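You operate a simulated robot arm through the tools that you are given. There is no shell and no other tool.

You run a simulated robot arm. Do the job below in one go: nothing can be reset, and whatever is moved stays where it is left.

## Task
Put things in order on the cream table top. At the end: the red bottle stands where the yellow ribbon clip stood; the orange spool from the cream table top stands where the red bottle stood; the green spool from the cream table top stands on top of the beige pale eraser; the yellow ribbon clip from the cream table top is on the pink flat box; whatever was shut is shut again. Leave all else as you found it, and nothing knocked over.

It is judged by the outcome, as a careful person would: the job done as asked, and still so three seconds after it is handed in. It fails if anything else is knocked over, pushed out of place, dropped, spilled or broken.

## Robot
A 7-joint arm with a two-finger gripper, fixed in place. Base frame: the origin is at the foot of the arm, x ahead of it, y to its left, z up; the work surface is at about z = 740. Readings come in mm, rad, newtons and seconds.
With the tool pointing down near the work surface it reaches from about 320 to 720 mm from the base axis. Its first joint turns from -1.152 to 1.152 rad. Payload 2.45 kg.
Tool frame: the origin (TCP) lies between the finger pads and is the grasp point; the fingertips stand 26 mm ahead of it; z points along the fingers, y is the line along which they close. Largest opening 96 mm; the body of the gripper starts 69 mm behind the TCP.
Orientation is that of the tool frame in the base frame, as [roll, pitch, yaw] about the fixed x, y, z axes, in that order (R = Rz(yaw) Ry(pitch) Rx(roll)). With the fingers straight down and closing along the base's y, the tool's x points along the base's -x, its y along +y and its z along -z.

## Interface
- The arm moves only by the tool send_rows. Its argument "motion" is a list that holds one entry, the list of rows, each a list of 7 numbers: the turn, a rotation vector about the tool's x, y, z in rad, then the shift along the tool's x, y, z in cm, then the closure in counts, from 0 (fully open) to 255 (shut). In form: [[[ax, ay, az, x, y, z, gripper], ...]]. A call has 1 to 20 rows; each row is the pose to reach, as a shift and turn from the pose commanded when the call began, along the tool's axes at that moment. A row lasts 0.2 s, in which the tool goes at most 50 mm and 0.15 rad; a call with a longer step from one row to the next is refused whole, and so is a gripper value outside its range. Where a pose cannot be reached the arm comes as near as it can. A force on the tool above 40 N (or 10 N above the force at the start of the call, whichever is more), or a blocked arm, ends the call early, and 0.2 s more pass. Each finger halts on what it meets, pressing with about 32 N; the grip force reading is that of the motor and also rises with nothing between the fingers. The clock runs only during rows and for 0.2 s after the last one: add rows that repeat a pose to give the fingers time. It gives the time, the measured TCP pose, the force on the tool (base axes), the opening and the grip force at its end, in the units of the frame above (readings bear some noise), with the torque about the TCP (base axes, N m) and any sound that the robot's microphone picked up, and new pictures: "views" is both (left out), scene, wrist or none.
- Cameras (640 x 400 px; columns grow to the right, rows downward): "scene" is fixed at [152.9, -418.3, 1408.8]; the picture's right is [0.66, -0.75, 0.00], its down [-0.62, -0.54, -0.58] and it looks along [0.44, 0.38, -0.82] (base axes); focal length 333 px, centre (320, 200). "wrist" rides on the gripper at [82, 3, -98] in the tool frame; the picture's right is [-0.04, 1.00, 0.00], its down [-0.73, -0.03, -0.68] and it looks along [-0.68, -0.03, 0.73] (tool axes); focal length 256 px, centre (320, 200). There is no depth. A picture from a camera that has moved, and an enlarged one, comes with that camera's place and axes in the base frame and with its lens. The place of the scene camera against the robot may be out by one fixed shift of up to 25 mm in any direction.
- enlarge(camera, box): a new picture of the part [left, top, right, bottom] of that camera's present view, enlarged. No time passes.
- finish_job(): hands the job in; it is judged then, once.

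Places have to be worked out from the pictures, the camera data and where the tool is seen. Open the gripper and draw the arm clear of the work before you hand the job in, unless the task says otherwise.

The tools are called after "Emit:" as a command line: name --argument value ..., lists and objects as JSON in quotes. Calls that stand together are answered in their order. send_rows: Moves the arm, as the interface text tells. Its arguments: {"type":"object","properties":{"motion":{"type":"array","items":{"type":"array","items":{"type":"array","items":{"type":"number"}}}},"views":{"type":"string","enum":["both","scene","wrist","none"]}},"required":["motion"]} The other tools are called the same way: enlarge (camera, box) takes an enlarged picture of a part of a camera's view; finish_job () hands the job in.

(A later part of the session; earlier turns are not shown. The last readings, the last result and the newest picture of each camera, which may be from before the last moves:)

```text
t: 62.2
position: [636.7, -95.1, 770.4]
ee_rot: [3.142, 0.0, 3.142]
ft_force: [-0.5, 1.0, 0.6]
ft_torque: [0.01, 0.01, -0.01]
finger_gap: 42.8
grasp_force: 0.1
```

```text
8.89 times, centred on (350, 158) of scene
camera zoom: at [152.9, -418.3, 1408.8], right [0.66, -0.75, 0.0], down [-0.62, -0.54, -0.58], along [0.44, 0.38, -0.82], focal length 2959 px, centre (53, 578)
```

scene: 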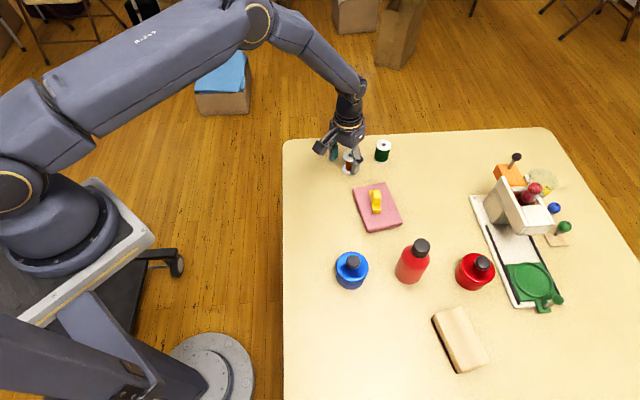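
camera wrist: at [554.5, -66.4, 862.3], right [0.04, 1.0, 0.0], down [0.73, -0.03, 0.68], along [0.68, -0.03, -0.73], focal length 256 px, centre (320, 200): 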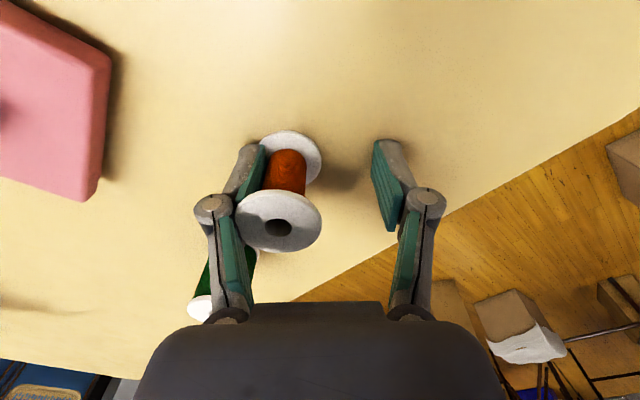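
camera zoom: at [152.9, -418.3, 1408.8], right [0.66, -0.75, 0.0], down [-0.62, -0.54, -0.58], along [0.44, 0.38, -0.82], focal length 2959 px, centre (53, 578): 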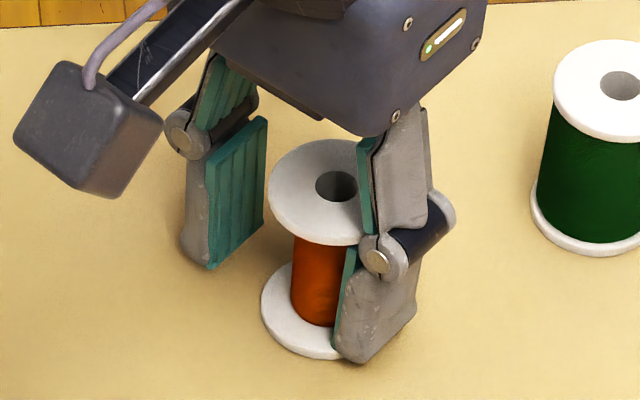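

There was slight slip, about 0.6 mm. I'll lift by 1.5 mm without lateral motion to see how much free height there is before the spool rises.

Emit:
send_rows --motion '[[[0, 0, 0, 0, 0, -0.05, 141], [0, 0, 0, 0, 0, -0.1, 141], [0, 0, 0, 0, 0, -0.15, 141], [0, 0, 0, 0, 0, -0.15, 141]]]' --views "none"

Emit:
enlarge --camera "wrist" --box '[250, 110, 390, 250]'

Emit:
enlarge --camera "scene" --box '[330, 135, 370, 180]'

```text
t: 63.2
position: [636.1, -94.5, 770.6]
ee_rot: [3.141, 0.0, 3.141]
ft_force: [0.4, 0.3, 0.7]
ft_torque: [0.01, -0.03, 0.0]
finger_gap: 42.8
grasp_force: 0.0
```

```text
2.86 times, centred on (320, 180) of wrist
camera zoom: at [554.7, -91.7, 866.9], right [0.04, 1.0, 0.0], down [0.73, -0.03, 0.68], along [0.68, -0.03, -0.73], focal length 731 px, centre (320, 257)
```

zoom: 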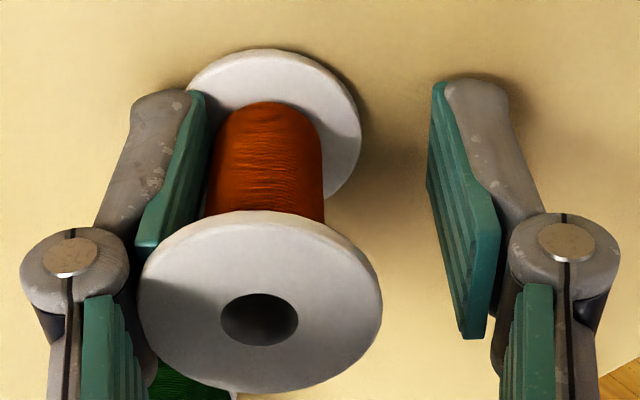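

```text
8.89 times, centred on (350, 158) of scene
camera zoom: at [152.9, -418.3, 1408.8], right [0.66, -0.75, 0.0], down [-0.62, -0.54, -0.58], along [0.44, 0.38, -0.82], focal length 2959 px, centre (53, 578)
```

zoom: 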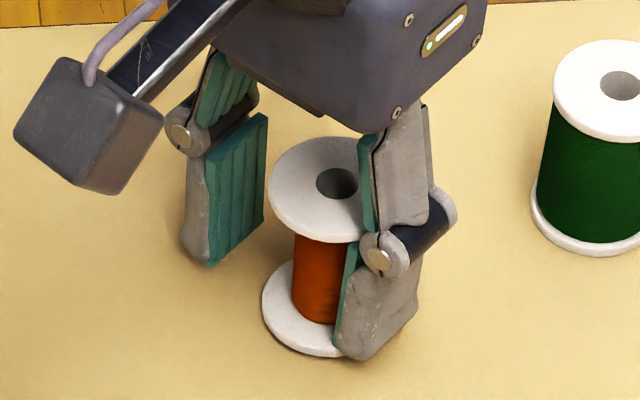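

The spool lifts with the finger straight away, so the pad fits almost exactly between the flanges. Earlier some slip happened while pressing down lightly, so I'll press the lower flange gently onto the table and withdraw in that state.

Emit:
send_rows --motion '[[[0, 0, 0, 0, 0, 0.1, 141], [0, 0, 0, 0, 0, 0.2, 141], [0, 0, 0, 0, 0, 0.27, 141], [0, 0, 0, 0, 0, 0.27, 141], [0, 0, 0, 0, -0.15, 0.27, 141], [0, 0, 0, 0, -0.3, 0.27, 141], [0, 0, 0, 0, -0.45, 0.27, 141], [0, 0, 0, 0, -0.45, 0.27, 141]]]' --views "none"

Emit:
enlarge --camera "wrist" --box '[250, 110, 390, 250]'

Emit:
enlarge --camera "scene" --box '[330, 135, 370, 180]'

```text
t: 65.0
position: [637.2, -100.7, 768.8]
ee_rot: [3.141, 0.002, -3.142]
ft_force: [-0.4, 1.6, 1.5]
ft_torque: [0.01, -0.04, 0.0]
finger_gap: 43.1
grasp_force: 0.1
```

```text
2.86 times, centred on (320, 180) of wrist
camera zoom: at [554.4, -96.4, 864.2], right [0.04, 1.0, 0.0], down [0.73, -0.03, 0.68], along [0.68, -0.03, -0.73], focal length 731 px, centre (320, 257)
```

zoom: 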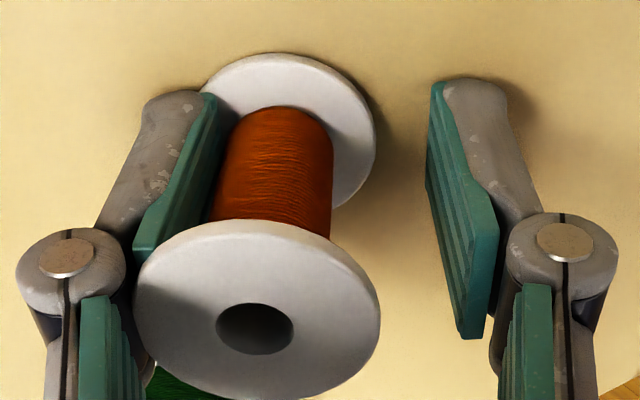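

```text
8.89 times, centred on (350, 158) of scene
camera zoom: at [152.9, -418.3, 1408.8], right [0.66, -0.75, 0.0], down [-0.62, -0.54, -0.58], along [0.44, 0.38, -0.82], focal length 2959 px, centre (53, 578)
```

zoom: 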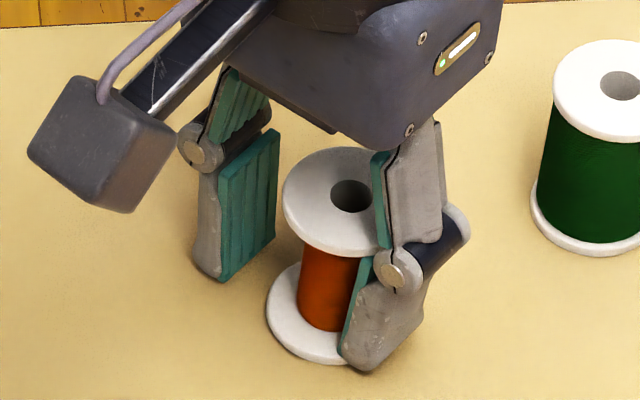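

Pressing made the lower flange stick to the table while the top leaned toward the finger, so that won't free it. The pads did enter freely when both sides closed together. I'll undo the lean, then close both pads back around the core so the spool sits level between them.

Emit:
send_rows --motion '[[[0, 0, 0, 0, 0.15, 0, 141], [0, 0, 0, 0, 0.35, 0, 141], [0, 0, 0, 0, 0.45, -0.05, 141], [0, 0, 0, 0, 0.45, -0.1, 141], [0, 0, 0, 0, 0.45, -0.1, 141]]]' --views "none"

Emit:
enlarge --camera "wrist" --box '[250, 110, 390, 250]'

Emit:
enlarge --camera "scene" --box '[330, 135, 370, 180]'

```text
t: 66.2
position: [635.7, -94.8, 768.8]
ee_rot: [3.14, 0.001, -3.141]
ft_force: [0.8, -0.3, 1.1]
ft_torque: [-0.03, 0.01, 0.01]
finger_gap: 43.9
grasp_force: 0.7
```

```text
2.86 times, centred on (320, 180) of wrist
camera zoom: at [554.3, -91.6, 865.3], right [0.04, 1.0, 0.0], down [0.73, -0.03, 0.68], along [0.68, -0.03, -0.73], focal length 731 px, centre (320, 257)
```

zoom: 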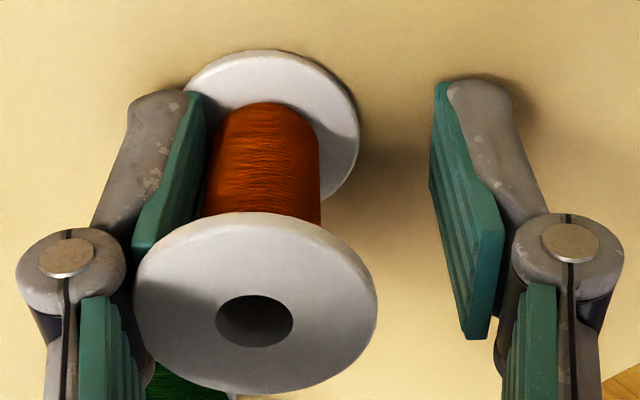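

```text
8.89 times, centred on (350, 158) of scene
camera zoom: at [152.9, -418.3, 1408.8], right [0.66, -0.75, 0.0], down [-0.62, -0.54, -0.58], along [0.44, 0.38, -0.82], focal length 2959 px, centre (53, 578)
```

zoom: 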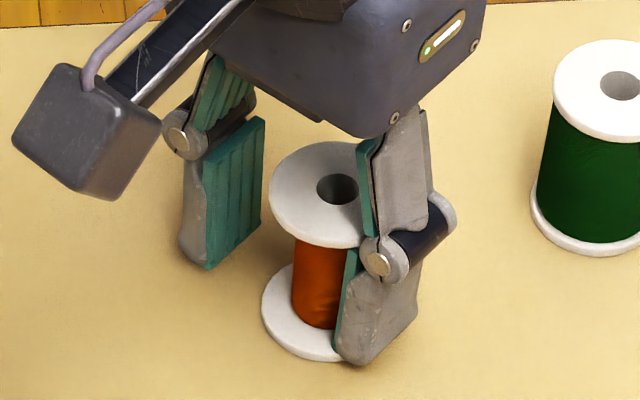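

The spool is upright again. I'll close both pads to about 23 mm so they straddle the core without gripping it.

Emit:
send_rows --motion '[[[0, 0, 0, 0, 0, -0.02, 155], [0, 0, 0, 0, 0, -0.04, 168], [0, 0, 0, 0, 0, -0.05, 180], [0, 0, 0, 0, 0, -0.05, 190], [0, 0, 0, 0, 0, -0.05, 194], [0, 0, 0, 0, 0, -0.05, 194]]]' --views "none"

Emit:
enlarge --camera "wrist" --box '[250, 110, 390, 250]'

Emit:
enlarge --camera "scene" --box '[330, 135, 370, 180]'

```text
t: 67.6
position: [637.5, -95.2, 769.6]
ee_rot: [3.141, 0.002, -3.14]
ft_force: [0.4, -4.5, 6.5]
ft_torque: [-0.05, -0.04, -0.01]
finger_gap: 23.8
grasp_force: 0.9
```

```text
2.86 times, centred on (320, 180) of wrist
camera zoom: at [554.7, -91.7, 865.8], right [0.04, 1.0, 0.0], down [0.73, -0.03, 0.68], along [0.68, -0.03, -0.73], focal length 731 px, centre (320, 257)
```

zoom: 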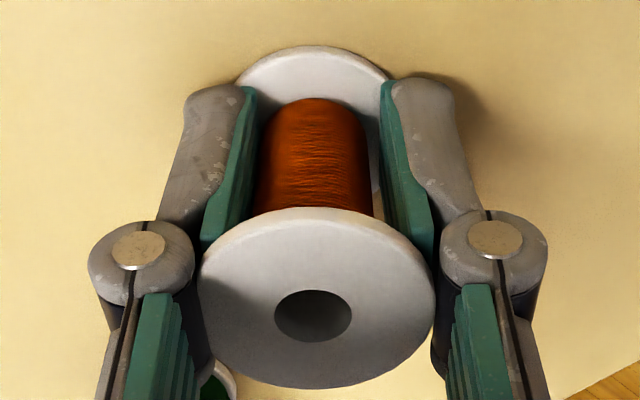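

```text
8.89 times, centred on (350, 158) of scene
camera zoom: at [152.8, -418.4, 1408.7], right [0.66, -0.75, 0.0], down [-0.62, -0.54, -0.58], along [0.44, 0.38, -0.82], focal length 2959 px, centre (53, 578)
```

zoom: 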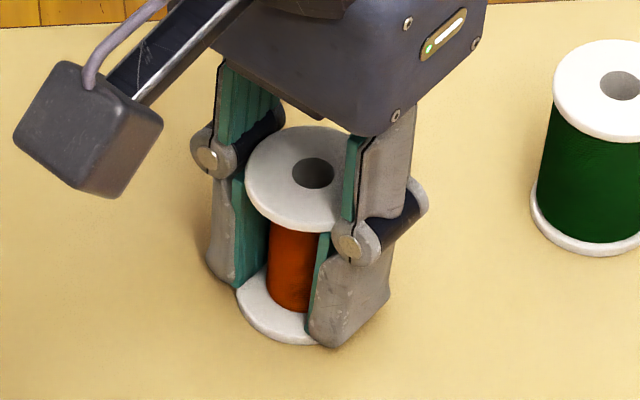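

Both pads are inside now with 6.5 N upward, so the gripper is still slightly low. I'll raise by 0.8 mm to unload it.

Emit:
send_rows --motion '[[[0, 0, 0, 0, 0, -0.04, 194], [0, 0, 0, 0, 0, -0.08, 194], [0, 0, 0, 0, 0, -0.08, 194]]]' --views "none"

Emit:
enlarge --camera "wrist" --box '[250, 110, 390, 250]'

```text
t: 68.4
position: [635.6, -94.8, 768.7]
ee_rot: [3.139, -0.002, 3.141]
ft_force: [-0.1, 0.6, -0.2]
ft_torque: [0.0, 0.01, -0.02]
finger_gap: 23.8
grasp_force: 0.4
```

```text
2.86 times, centred on (320, 180) of wrist
camera zoom: at [554.5, -90.9, 866.1], right [0.04, 1.0, 0.0], down [0.73, -0.03, 0.68], along [0.68, -0.03, -0.74], focal length 731 px, centre (320, 257)
```

zoom: 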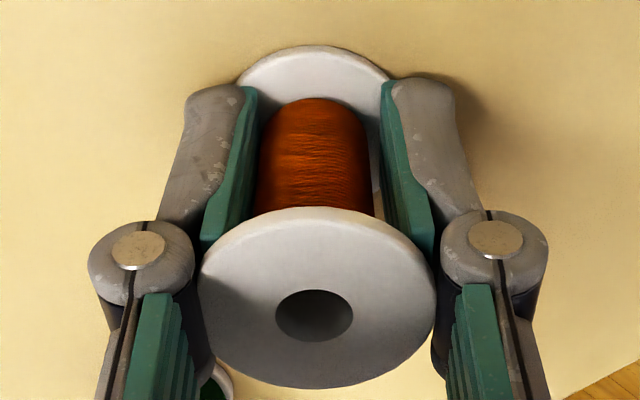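

There's zero load now. I'll test whether the pads are free of the flanges by moving 1.5 mm in +y within the play.

Emit:
send_rows --motion '[[[0, 0, 0, 0, 0.08, 0, 194], [0, 0, 0, 0, 0.15, 0, 194], [0, 0, 0, 0, 0.15, 0, 194]]]' --views "none"

Emit:
enlarge --camera "wrist" --box '[250, 110, 390, 250]'

```text
t: 69.2
position: [636.2, -94.7, 769.4]
ee_rot: [3.14, -0.002, -3.141]
ft_force: [0.1, -0.6, 0.0]
ft_torque: [0.01, -0.03, 0.0]
finger_gap: 23.7
grasp_force: 2.8
```

```text
2.86 times, centred on (320, 180) of wrist
camera zoom: at [554.9, -90.0, 866.4], right [0.04, 1.0, 0.0], down [0.73, -0.03, 0.68], along [0.68, -0.03, -0.73], focal length 731 px, centre (320, 257)
```

zoom: 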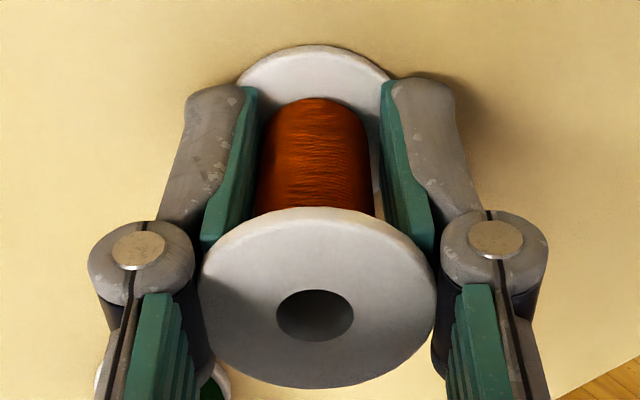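

The spool still moves with the pads, so this is a light friction jam. I'll reopen to about 60 mm while shifting +y, so the −y finger stays in place, and see which finger holds the spool.

Emit:
send_rows --motion '[[[0, 0, 0, 0, 0.4, 0.03, 173], [0, 0, 0, 0, 0.85, 0.08, 149], [0, 0, 0, 0, 1.3, 0.15, 125], [0, 0, 0, 0, 1.8, 0.25, 98], [0, 0, 0, 0, 1.8, 0.25, 98]]]' --views "both"

Emit:
enlarge --camera "wrist" --box '[220, 110, 400, 250]'

Emit:
enlarge --camera "scene" --box '[330, 135, 370, 180]'

```text
t: 70.4
position: [636.4, -77.2, 768.6]
ee_rot: [3.141, 0.0, 3.142]
ft_force: [0.8, -0.3, 0.0]
ft_torque: [-0.01, 0.0, 0.0]
finger_gap: 59.3
grasp_force: 0.1
camera wrist: at [554.6, -72.1, 863.8], right [0.04, 1.0, 0.0], down [0.73, -0.03, 0.68], along [0.68, -0.03, -0.73], focal length 256 px, centre (320, 200)
```

scene: 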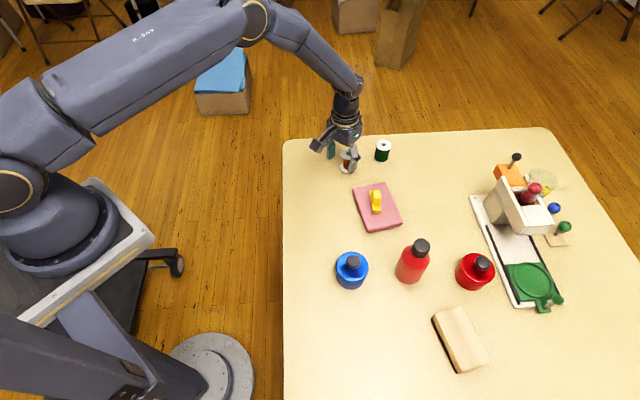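
wrist: 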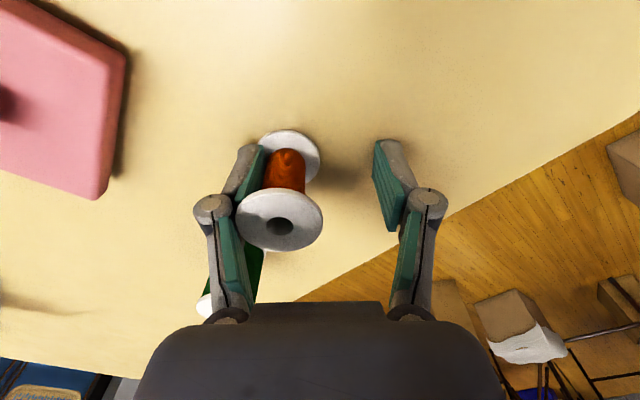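

```text
2.86 times, centred on (310, 180) of wrist
camera zoom: at [554.6, -72.1, 863.8], right [0.04, 1.0, 0.0], down [0.73, -0.03, 0.68], along [0.68, -0.03, -0.73], focal length 731 px, centre (349, 257)
```

zoom: 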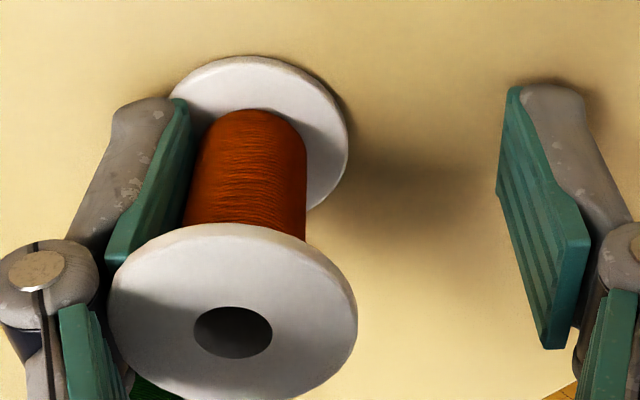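

```text
8.89 times, centred on (350, 158) of scene
camera zoom: at [152.9, -418.3, 1408.8], right [0.66, -0.75, 0.0], down [-0.62, -0.54, -0.58], along [0.44, 0.38, -0.82], focal length 2959 px, centre (53, 578)
```

zoom: 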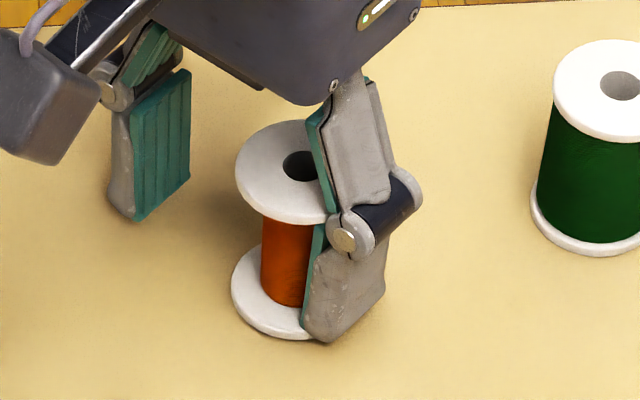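

The right pad came out without disturbing the spool and the left finger stayed put. I'll test a 3 mm −y withdrawal from this undisturbed state.

Emit:
send_rows --motion '[[[0, 0, 0, 0, -0.1, 0, 98], [0, 0, 0, 0, -0.2, 0, 98], [0, 0, 0, 0, -0.3, 0, 98], [0, 0, 0, 0, -0.3, 0, 98]]]' --views "none"

Emit:
enlarge --camera "wrist" --box '[220, 110, 400, 250]'

Emit:
enlarge --camera "scene" --box '[330, 135, 370, 180]'

```text
t: 71.4
position: [636.3, -78.8, 767.3]
ee_rot: [3.14, -0.001, 3.14]
ft_force: [-0.7, 0.3, -0.1]
ft_torque: [-0.02, -0.01, 0.0]
finger_gap: 59.1
grasp_force: 0.1
```

```text
2.86 times, centred on (310, 180) of wrist
camera zoom: at [554.6, -75.5, 863.9], right [0.04, 1.0, 0.0], down [0.73, -0.03, 0.68], along [0.68, -0.03, -0.73], focal length 731 px, centre (349, 257)
```

zoom: 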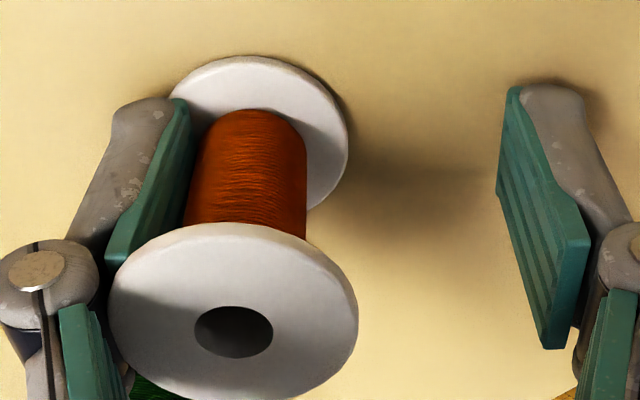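

```text
8.89 times, centred on (350, 158) of scene
camera zoom: at [152.9, -418.3, 1408.8], right [0.66, -0.75, 0.0], down [-0.62, -0.54, -0.58], along [0.44, 0.38, -0.82], focal length 2959 px, centre (53, 578)
```

zoom: 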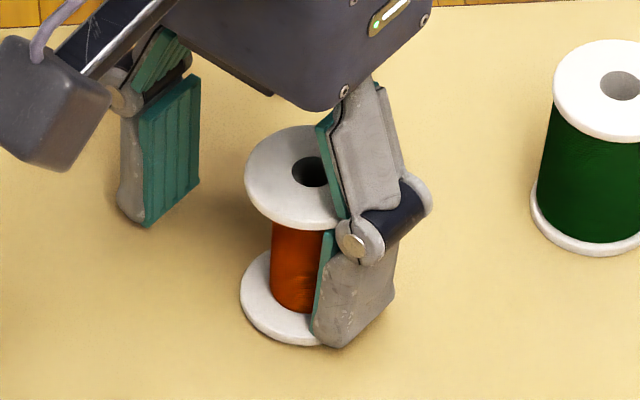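

It's still stuck with only tiny friction forces, and the spool is very light. I'll use its inertia: push it smoothly in +y with the core against the pad, then reverse the finger briskly so the spool slides off. I'll start at a modest speed.

Emit:
send_rows --motion '[[[0, 0, 0, 0, 0.5, 0, 98], [0, 0, 0, 0, 1.8, 0, 98], [0, 0, 0, 0, 4.3, 0, 98], [0, 0, 0, 0, 2.3, 0, 98], [0, 0, 0, 0, 2.3, 0, 98]]]' --views "both"

Emit:
enlarge --camera "wrist" --box '[220, 110, 400, 250]'

```text
t: 72.6
position: [635.8, -56.6, 766.4]
ee_rot: [-3.141, 0.001, -3.14]
ft_force: [-0.3, 0.0, -0.2]
ft_torque: [0.01, -0.01, 0.01]
finger_gap: 59.3
grasp_force: 0.0
camera wrist: at [554.6, -52.4, 864.0], right [0.04, 1.0, 0.0], down [0.73, -0.03, 0.68], along [0.68, -0.03, -0.73], focal length 256 px, centre (320, 200)
```

scene: 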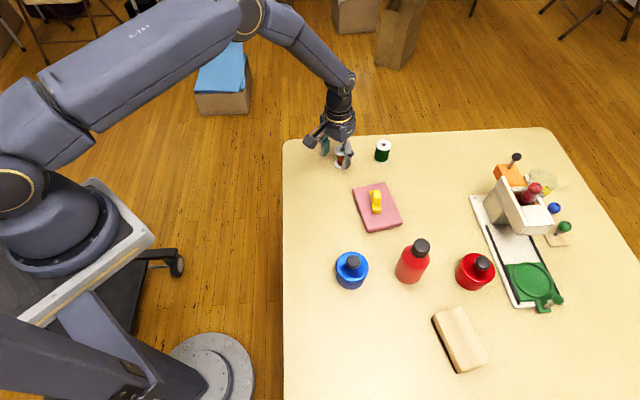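
wrist: 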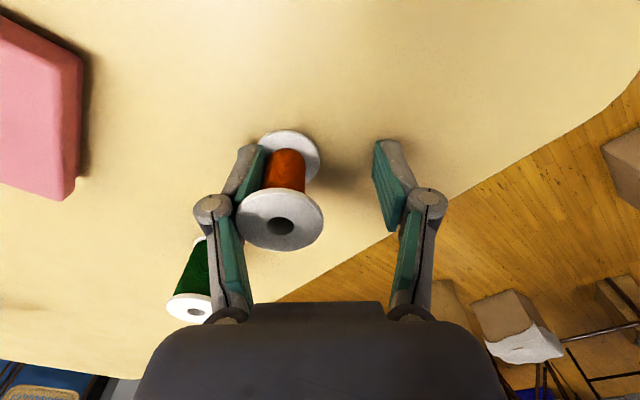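

```text
2.86 times, centred on (310, 180) of wrist
camera zoom: at [554.6, -52.4, 864.0], right [0.04, 1.0, 0.0], down [0.73, -0.03, 0.68], along [0.68, -0.03, -0.73], focal length 731 px, centre (349, 257)
```

zoom: 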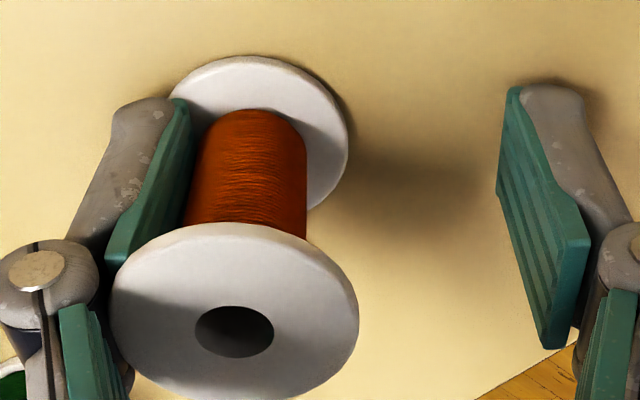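

The jam is firmer than it looked. I'll take a close look at exactly where the flange meets the finger.

Emit:
enlarge --camera "wrist" --box '[190, 140, 270, 240]'

Emit:
enlarge --camera "scene" --box '[330, 138, 360, 172]'

Emit:
enlarge --camera "wrist" --box '[360, 130, 440, 240]'

```text
4.00 times, centred on (230, 190) of wrist
camera zoom: at [554.6, -52.4, 864.0], right [0.04, 1.0, 0.0], down [0.73, -0.03, 0.68], along [0.68, -0.03, -0.73], focal length 1024 px, centre (680, 240)
```

zoom: 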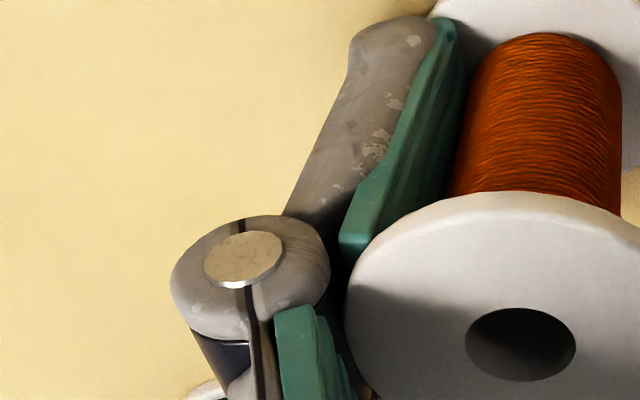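

```text
11.76 times, centred on (345, 155) of scene
camera zoom: at [152.9, -418.3, 1408.8], right [0.66, -0.75, 0.0], down [-0.62, -0.54, -0.58], along [0.44, 0.38, -0.82], focal length 3916 px, centre (26, 729)
```

zoom: 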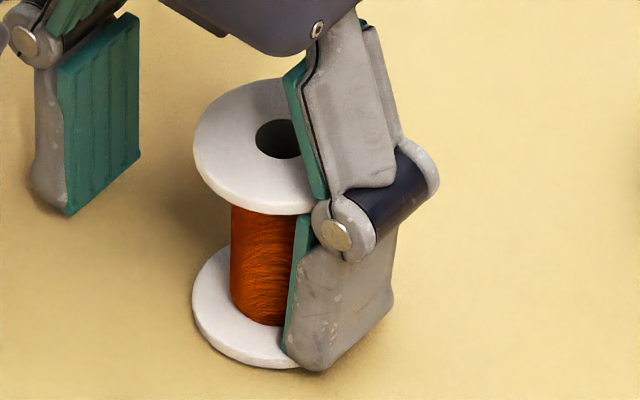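

```text
3.64 times, centred on (400, 185) of wrist
camera zoom: at [554.6, -52.4, 864.0], right [0.04, 1.0, 0.0], down [0.73, -0.03, 0.68], along [0.68, -0.03, -0.73], focal length 931 px, centre (29, 254)
```

zoom: 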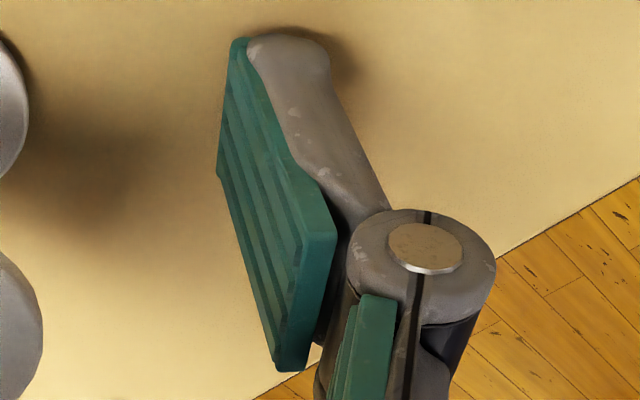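

The flange is simply seated on the pad's top shelf, and the spool is cocked against the pad, which makes it self-lock. A full symmetric grip should square the pads against the core and undo that. The TCP y is −56, right at the target, so I'll close fully here while following the arc upward.

Emit:
send_rows --motion '[[[0, 0, 0, 0, -0.05, -0.08, 120], [0, 0, 0, 0, -0.1, -0.15, 145], [0, 0, 0, 0, -0.1, -0.2, 170], [0, 0, 0, 0, -0.1, -0.24, 194], [0, 0, 0, 0, -0.1, -0.26, 215], [0, 0, 0, 0, -0.1, -0.26, 240], [0, 0, 0, 0, -0.1, -0.26, 240], [0, 0, 0, 0, -0.1, -0.26, 240]]]' --views "none"

Emit:
enlarge --camera "wrist" --box '[250, 110, 390, 250]'

Emit:
enlarge --camera "scene" --box '[325, 135, 365, 180]'

```text
t: 74.4
position: [637.1, -56.9, 770.9]
ee_rot: [3.141, 0.0, 3.141]
ft_force: [0.7, -0.5, -0.3]
ft_torque: [0.05, -0.03, 0.01]
finger_gap: 19.0
grasp_force: 32.1
```

```text
2.86 times, centred on (320, 180) of wrist
camera zoom: at [554.6, -53.5, 866.7], right [0.04, 1.0, 0.0], down [0.73, -0.03, 0.68], along [0.68, -0.03, -0.73], focal length 731 px, centre (320, 257)
```

zoom: 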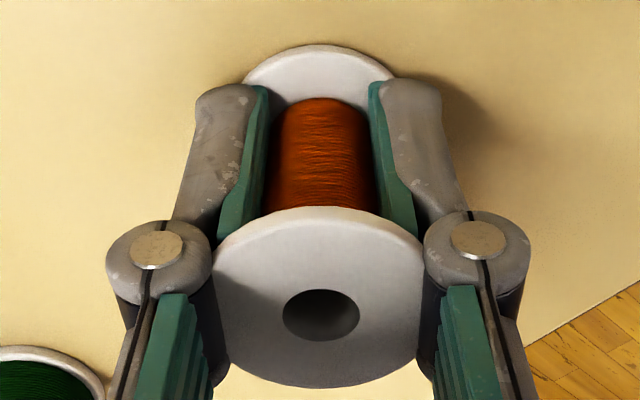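

```text
8.89 times, centred on (345, 158) of scene
camera zoom: at [152.9, -418.3, 1408.8], right [0.66, -0.75, 0.0], down [-0.62, -0.54, -0.58], along [0.44, 0.38, -0.82], focal length 2959 px, centre (98, 578)
```

zoom: 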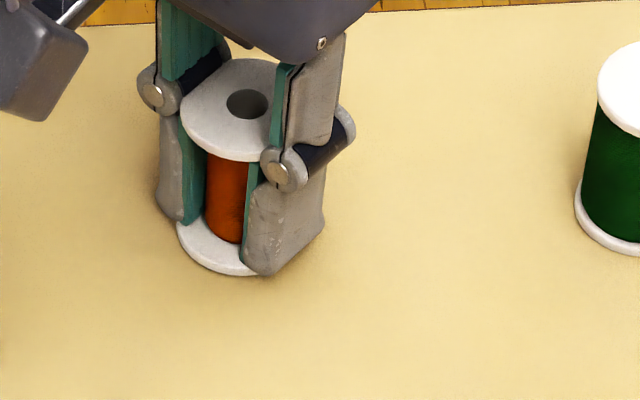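

It's gripped square at 19 mm, centred on the target y. I'll find light table contact in fine steps before releasing.

Emit:
send_rows --motion '[[[0, 0, 0, 0, 0, 0.03, 240], [0, 0, 0, 0, 0, 0.03, 240]]]' --views "none"

```text
t: 75.0
position: [636.6, -56.7, 770.7]
ee_rot: [3.14, 0.001, 3.141]
ft_force: [0.1, 0.5, -0.6]
ft_torque: [-0.01, 0.0, 0.01]
finger_gap: 19.1
grasp_force: 32.3
```

Emit:
send_rows --motion '[[[0, 0, 0, 0, 0, 0.03, 240], [0, 0, 0, 0, 0, 0.03, 240]]]' --views "none"

```text
t: 75.6
position: [636.1, -56.8, 769.5]
ee_rot: [3.141, -0.001, -3.141]
ft_force: [-0.9, 0.2, 1.2]
ft_torque: [0.05, 0.0, 0.02]
finger_gap: 18.8
grasp_force: 31.8
```

Emit:
send_rows --motion '[[[0, 0, 0, 0, 0, 0.02, 240], [0, 0, 0, 0, 0, 0.02, 240]]]' --views "none"

```text
t: 76.2
position: [636.8, -56.7, 770.0]
ee_rot: [3.141, 0.0, 3.141]
ft_force: [-0.4, 0.6, 0.8]
ft_torque: [0.01, -0.02, 0.0]
finger_gap: 18.8
grasp_force: 32.1
```

Emit:
send_rows --motion '[[[0, 0, 0, 0, 0, 0.03, 240], [0, 0, 0, 0, 0, 0.03, 240]]]' --views "none"

```text
t: 76.8
position: [636.4, -56.6, 770.1]
ee_rot: [3.142, 0.0, 3.14]
ft_force: [-3.1, 0.0, 5.8]
ft_torque: [0.04, 0.05, -0.02]
finger_gap: 18.9
grasp_force: 31.8
```

Contact starts around this height (5.8 N). I'll back off 0.2 mm, open just to 22 mm, and test freedom with a 1 mm sideways move.

Emit:
send_rows --motion '[[[0, 0, 0, 0, 0, -0.02, 240], [0, 0, 0, 0, 0, -0.02, 215], [0, 0, 0, 0, 0, -0.02, 196], [0, 0, 0, 0, 0, -0.02, 196]]]' --views "none"

Emit:
enlarge --camera "wrist" --box '[250, 110, 390, 250]'

```text
t: 77.8
position: [637.7, -56.8, 770.1]
ee_rot: [3.14, -0.001, 3.141]
ft_force: [-0.1, -0.9, 2.6]
ft_torque: [0.03, -0.05, -0.04]
finger_gap: 22.3
grasp_force: 0.1
```

```text
2.86 times, centred on (320, 180) of wrist
camera zoom: at [554.7, -53.5, 865.7], right [0.04, 1.0, 0.0], down [0.73, -0.03, 0.68], along [0.68, -0.03, -0.73], focal length 731 px, centre (320, 257)
```

zoom: 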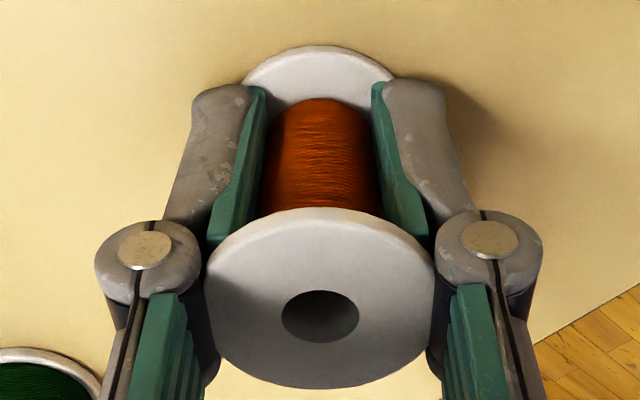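

There's a residual 2.6 N, so I'll raise 0.4 mm and shift 1 mm in +y to see whether the pads move relative to the core.

Emit:
send_rows --motion '[[[0, 0, 0, 0, 0, -0.04, 196], [0, 0, 0, 0, 0, -0.04, 196], [0, 0, 0, 0, 0.1, -0.04, 196], [0, 0, 0, 0, 0.1, -0.04, 196]]]' --views "none"

Emit:
enlarge --camera "wrist" --box '[250, 110, 390, 250]'

```text
t: 78.8
position: [636.2, -56.3, 769.5]
ee_rot: [-3.141, 0.0, 3.141]
ft_force: [-0.6, 0.4, -0.6]
ft_torque: [0.01, -0.01, 0.02]
finger_gap: 22.4
grasp_force: 0.0
```

```text
2.86 times, centred on (320, 180) of wrist
camera zoom: at [554.4, -52.3, 866.1], right [0.04, 1.0, 0.0], down [0.73, -0.03, 0.68], along [0.68, -0.03, -0.73], focal length 731 px, centre (320, 257)
```

zoom: 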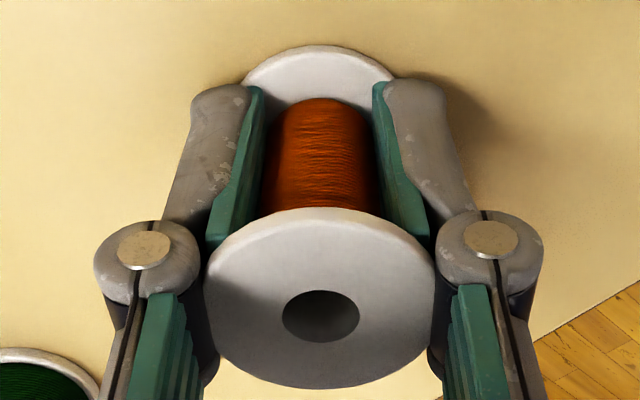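

They still move together, so the pads fit snugly and drag a very light spool. Opening both pads at once while pressing down lets table friction hold the spool against any left/right difference. I'll recentre, press to about 6 N, and open symmetrically to 45 mm while following the arc down.

Emit:
send_rows --motion '[[[0, 0, 0, 0, -0.1, 0, 240], [0, 0, 0, 0, -0.1, 0, 240], [0, 0, 0, 0, -0.1, 0.04, 240], [0, 0, 0, 0, -0.1, 0.07, 240], [0, 0, 0, 0, -0.1, 0.07, 240]]]' --views "none"

```text
t: 80.0
position: [636.5, -56.5, 769.2]
ee_rot: [3.141, 0.0, 3.141]
ft_force: [-2.9, 0.6, 4.9]
ft_torque: [0.04, 0.0, 0.0]
finger_gap: 18.8
grasp_force: 32.0
```

It's gripped and pressed at 4.9 N. Now I'll open both pads symmetrically while continuing to lower slightly.

Emit:
send_rows --motion '[[[0, 0, 0, 0, 0, 0.03, 240], [0, 0, 0, 0, 0, 0.05, 203], [0, 0, 0, 0, 0, 0.09, 165], [0, 0, 0, 0, 0, 0.13, 130], [0, 0, 0, 0, 0, 0.13, 130]]]' --views "none"

Emit:
enlarge --camera "wrist" --box '[220, 110, 420, 250]'

Emit:
enlarge --camera "scene" --box '[325, 135, 365, 180]'

```text
t: 81.2
position: [637.0, -57.6, 767.4]
ee_rot: [3.141, 0.0, 3.141]
ft_force: [-0.1, -0.7, 1.1]
ft_torque: [0.02, 0.0, 0.01]
finger_gap: 47.1
grasp_force: 0.1
```

```text
2.86 times, centred on (320, 180) of wrist
camera zoom: at [554.7, -53.5, 864.0], right [0.04, 1.0, 0.0], down [0.73, -0.03, 0.68], along [0.68, -0.03, -0.73], focal length 731 px, centre (320, 257)
```

zoom: 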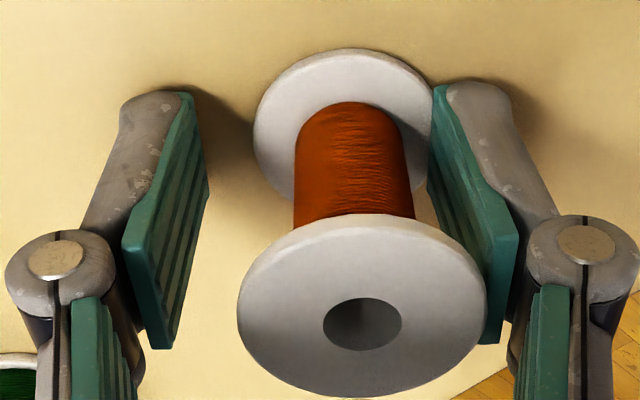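

```text
8.89 times, centred on (345, 158) of scene
camera zoom: at [152.9, -418.3, 1408.8], right [0.66, -0.75, 0.0], down [-0.62, -0.54, -0.58], along [0.44, 0.38, -0.82], focal length 2959 px, centre (98, 578)
```

zoom: 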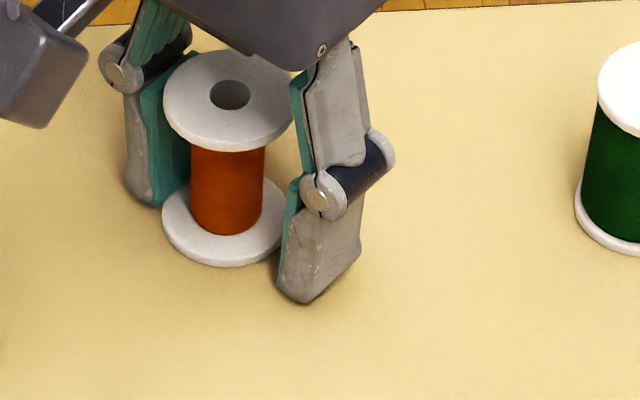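

The left pad is free and the right pad is just at the flange rim, so the spool is only about 4.6 mm off centre. I'll shift +y 3 mm while opening a bit further to clear the right rim.

Emit:
send_rows --motion '[[[0, 0, 0, 0, 0.2, 0, 125], [0, 0, 0, 0, 0.4, 0.01, 120], [0, 0, 0, 0, 0.5, 0.02, 115], [0, 0, 0, 0, 0.5, 0.02, 115]]]' --views "none"

Emit:
enlarge --camera "wrist" --box '[220, 110, 420, 250]'

Emit:
enlarge --camera "scene" --box '[325, 135, 365, 180]'

```text
t: 82.2
position: [637.0, -51.4, 768.1]
ee_rot: [-3.141, 0.001, 3.141]
ft_force: [0.2, 0.3, 0.5]
ft_torque: [-0.03, 0.01, 0.01]
finger_gap: 52.7
grasp_force: 0.0
```

```text
2.86 times, centred on (320, 180) of wrist
camera zoom: at [554.5, -48.4, 864.4], right [0.04, 1.0, 0.0], down [0.73, -0.03, 0.68], along [0.68, -0.03, -0.73], focal length 731 px, centre (320, 257)
```

zoom: 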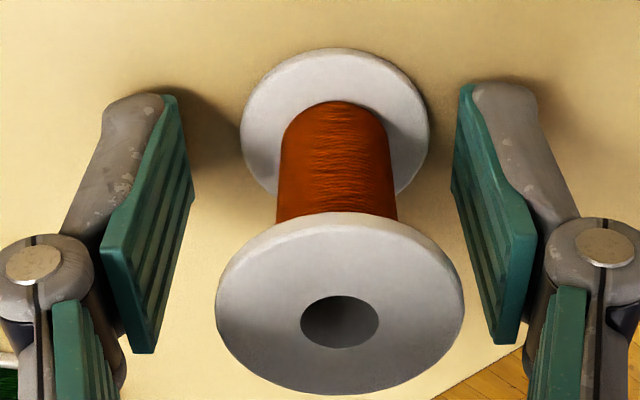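

```text
8.89 times, centred on (345, 158) of scene
camera zoom: at [152.9, -418.3, 1408.8], right [0.66, -0.75, 0.0], down [-0.62, -0.54, -0.58], along [0.44, 0.38, -0.82], focal length 2959 px, centre (98, 578)
```

zoom: 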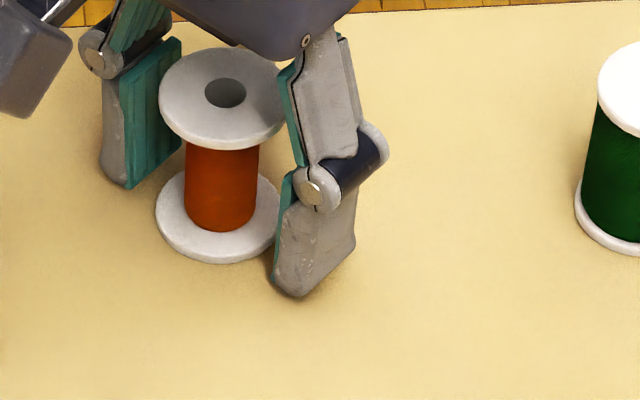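

The spool is free, upright at about (635.5,-49), roughly 8 mm from the target. I'll raise so the pads sit at the top flange rim, where they can't slip under it, and look again.

Emit:
send_rows --motion '[[[0, 0, 0, 0, 0, -0.5, 115], [0, 0, 0, 0, 0, -1.2, 115], [0, 0, 0, 0, 0, -2.0, 115], [0, 0, 0, 0.1, 0.25, -2.4, 115], [0, 0, 0, 0.1, 0.25, -2.4, 115]]]' --views "both"

Emit:
enlarge --camera "wrist" --box '[220, 100, 420, 260]'

Emit:
enlarge --camera "scene" --box '[325, 135, 365, 180]'

```text
t: 83.4
position: [635.5, -49.1, 791.7]
ee_rot: [-3.141, 0.0, -3.141]
ft_force: [-0.3, 0.3, 0.4]
ft_torque: [-0.02, -0.02, 0.01]
finger_gap: 52.8
grasp_force: 0.1
camera wrist: at [553.4, -45.9, 888.3], right [0.04, 1.0, 0.0], down [0.73, -0.03, 0.68], along [0.68, -0.03, -0.73], focal length 256 px, centre (320, 200)
```

scene: 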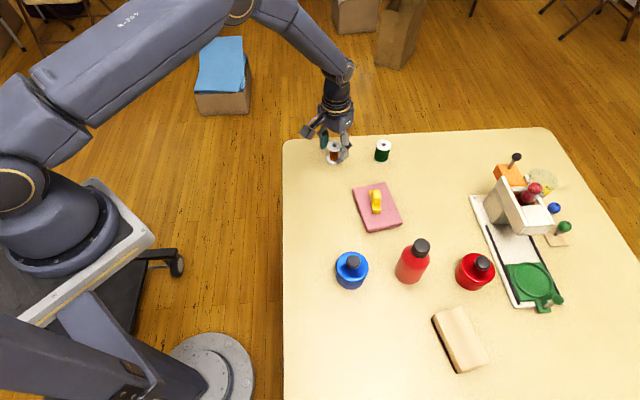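
wrist: 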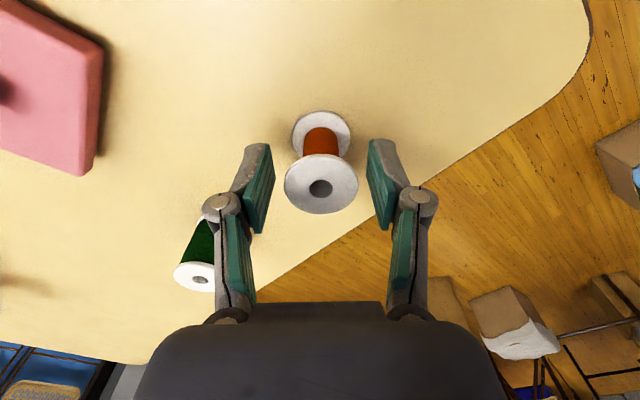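

```text
2.50 times, centred on (320, 180) of wrist
camera zoom: at [553.4, -45.9, 888.3], right [0.04, 1.0, 0.0], down [0.73, -0.03, 0.68], along [0.68, -0.03, -0.73], focal length 640 px, centre (320, 250)
```

zoom: 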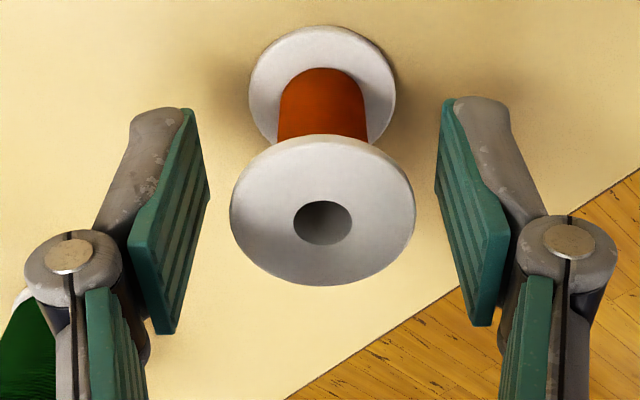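

```text
8.89 times, centred on (345, 158) of scene
camera zoom: at [152.9, -418.3, 1408.8], right [0.66, -0.75, 0.0], down [-0.62, -0.54, -0.58], along [0.44, 0.38, -0.82], focal length 2959 px, centre (98, 578)
```

zoom: 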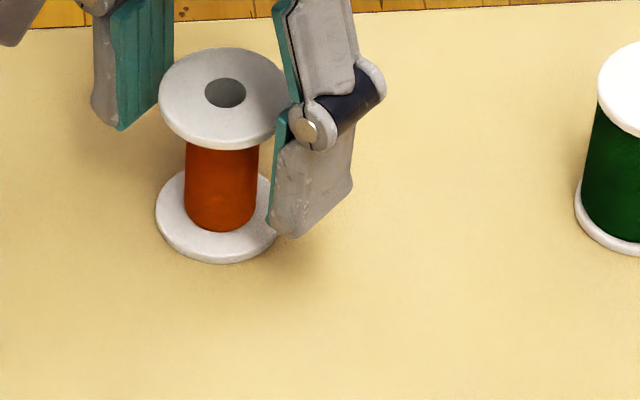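

The spool stands free at about (636,-49) and the pads are level with the top rim. I'll grip the rim gently to shift it the last few millimetres.

Emit:
send_rows --motion '[[[0, 0, 0, 0, 0, 0, 130], [0, 0, 0, 0, 0, 0, 142], [0, 0, 0, 0, 0, 0, 150], [0, 0, 0, 0, 0, 0, 160], [0, 0, 0, 0, 0, 0, 180], [0, 0, 0, 0, 0, 0, 180]]]' --views "none"

Emit:
enlarge --camera "wrist" --box '[220, 100, 420, 260]'

Emit:
enlarge --camera "scene" --box '[325, 135, 365, 180]'

```text
t: 84.8
position: [635.4, -50.0, 791.8]
ee_rot: [3.14, -0.002, -3.141]
ft_force: [-0.3, 0.6, 2.2]
ft_torque: [0.02, -0.02, 0.01]
finger_gap: 32.8
grasp_force: 32.4
```

```text
2.50 times, centred on (320, 180) of wrist
camera zoom: at [553.5, -46.0, 888.3], right [0.04, 1.0, 0.0], down [0.73, -0.03, 0.68], along [0.68, -0.03, -0.73], focal length 640 px, centre (320, 250)
```

zoom: 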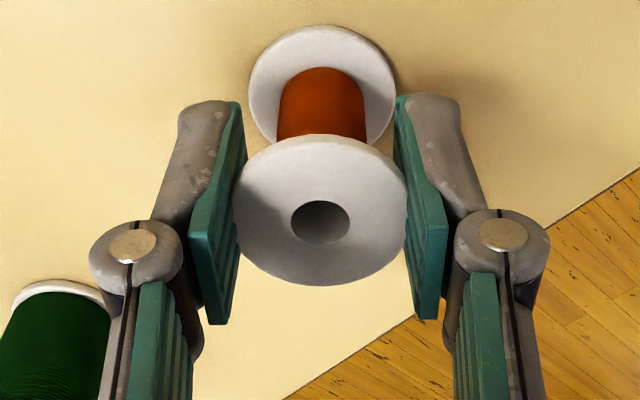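

```text
8.89 times, centred on (345, 158) of scene
camera zoom: at [152.9, -418.3, 1408.8], right [0.66, -0.75, 0.0], down [-0.62, -0.54, -0.58], along [0.44, 0.38, -0.82], focal length 2959 px, centre (98, 578)
```

zoom: 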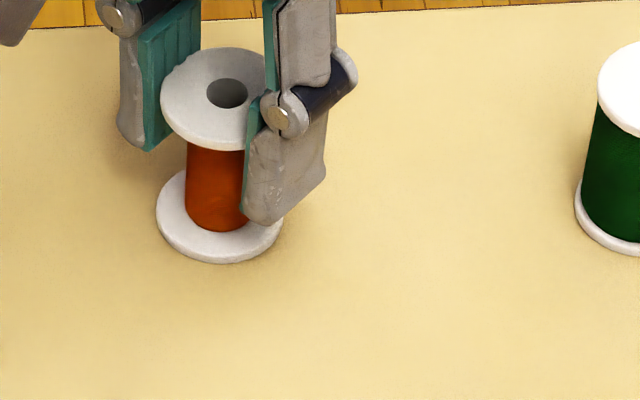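

The rim is gripped. I'll lift 3 mm, shift +2 mm x and −8 mm y, and check the pose.

Emit:
send_rows --motion '[[[0, 0, 0, 0, 0, -0.15, 180], [0, 0, 0, 0, 0, -0.3, 180], [0, 0, 0, -0.1, -0.4, -0.3, 180], [0, 0, 0, -0.2, -0.8, -0.3, 180], [0, 0, 0, -0.2, -0.8, -0.3, 180]]]' --views "none"

Emit:
enlarge --camera "wrist" --box '[220, 100, 420, 260]'

Emit:
enlarge --camera "scene" --box '[325, 135, 365, 180]'

```text
t: 86.0
position: [636.5, -57.7, 794.1]
ee_rot: [-3.141, 0.002, 3.14]
ft_force: [-0.8, -0.5, -0.1]
ft_torque: [0.03, 0.04, -0.04]
finger_gap: 33.0
grasp_force: 31.9
```

```text
2.50 times, centred on (320, 180) of wrist
camera zoom: at [555.6, -53.9, 891.0], right [0.04, 1.0, 0.0], down [0.73, -0.03, 0.68], along [0.68, -0.03, -0.73], focal length 640 px, centre (320, 250)
```

zoom: 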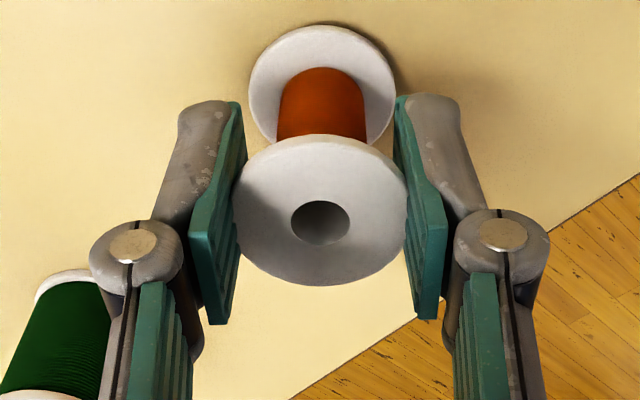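

```text
8.89 times, centred on (345, 158) of scene
camera zoom: at [152.9, -418.3, 1408.8], right [0.66, -0.75, 0.0], down [-0.62, -0.54, -0.58], along [0.44, 0.38, -0.82], focal length 2959 px, centre (98, 578)
```

zoom: 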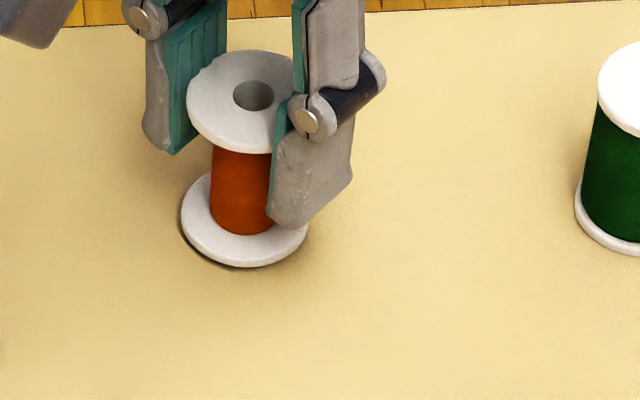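

The rim grip holds the spool upright. I'll lower it back to the table in fine steps.

Emit:
send_rows --motion '[[[0, 0, 0, 0, 0, 0.15, 180], [0, 0, 0, 0, 0, 0.25, 180], [0, 0, 0, 0, 0, 0.29, 180], [0, 0, 0, 0, 0, 0.29, 180]]]' --views "none"

```text
t: 87.0
position: [637.4, -58.4, 792.3]
ee_rot: [3.141, 0.0, 3.141]
ft_force: [-0.8, 0.3, 2.6]
ft_torque: [-0.06, 0.05, 0.03]
finger_gap: 33.1
grasp_force: 31.7
```

There's light contact at 2.6 N, the same as when it was gripped on the table. I'll release slowly.

Emit:
send_rows --motion '[[[0, 0, 0, 0, 0, 0, 168], [0, 0, 0, 0, 0, 0, 158], [0, 0, 0, 0, 0, 0, 148], [0, 0, 0, 0, 0, 0, 135], [0, 0, 0, 0, 0, 0, 110], [0, 0, 0, 0, 0, 0, 110]]]' --views "none"

Emit:
enlarge --camera "wrist" --box '[220, 100, 420, 260]'

Emit:
enlarge --camera "scene" --box '[325, 135, 365, 180]'

```text
t: 88.4
position: [636.8, -58.5, 791.3]
ee_rot: [-3.14, 0.001, 3.141]
ft_force: [1.6, 1.0, 0.1]
ft_torque: [0.03, -0.01, 0.02]
finger_gap: 54.6
grasp_force: 0.1
```

```text
2.50 times, centred on (320, 180) of wrist
camera zoom: at [555.7, -53.9, 888.2], right [0.04, 1.0, 0.0], down [0.73, -0.03, 0.68], along [0.68, -0.03, -0.73], focal length 640 px, centre (320, 250)
```

zoom: 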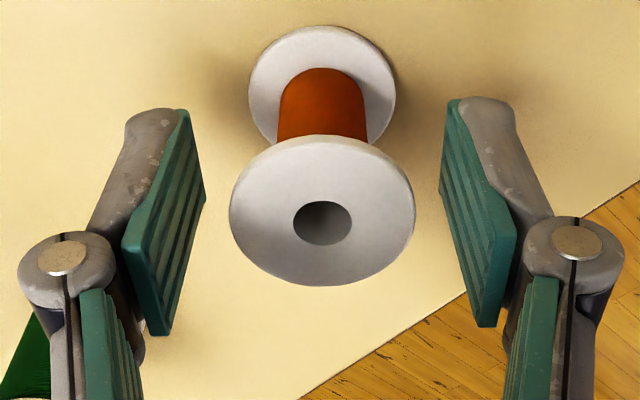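

```text
8.89 times, centred on (345, 158) of scene
camera zoom: at [152.9, -418.3, 1408.8], right [0.66, -0.75, 0.0], down [-0.62, -0.54, -0.58], along [0.44, 0.38, -0.82], focal length 2959 px, centre (98, 578)
```

zoom: 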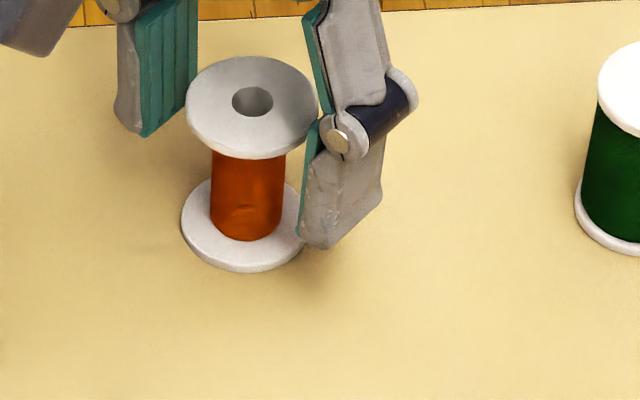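

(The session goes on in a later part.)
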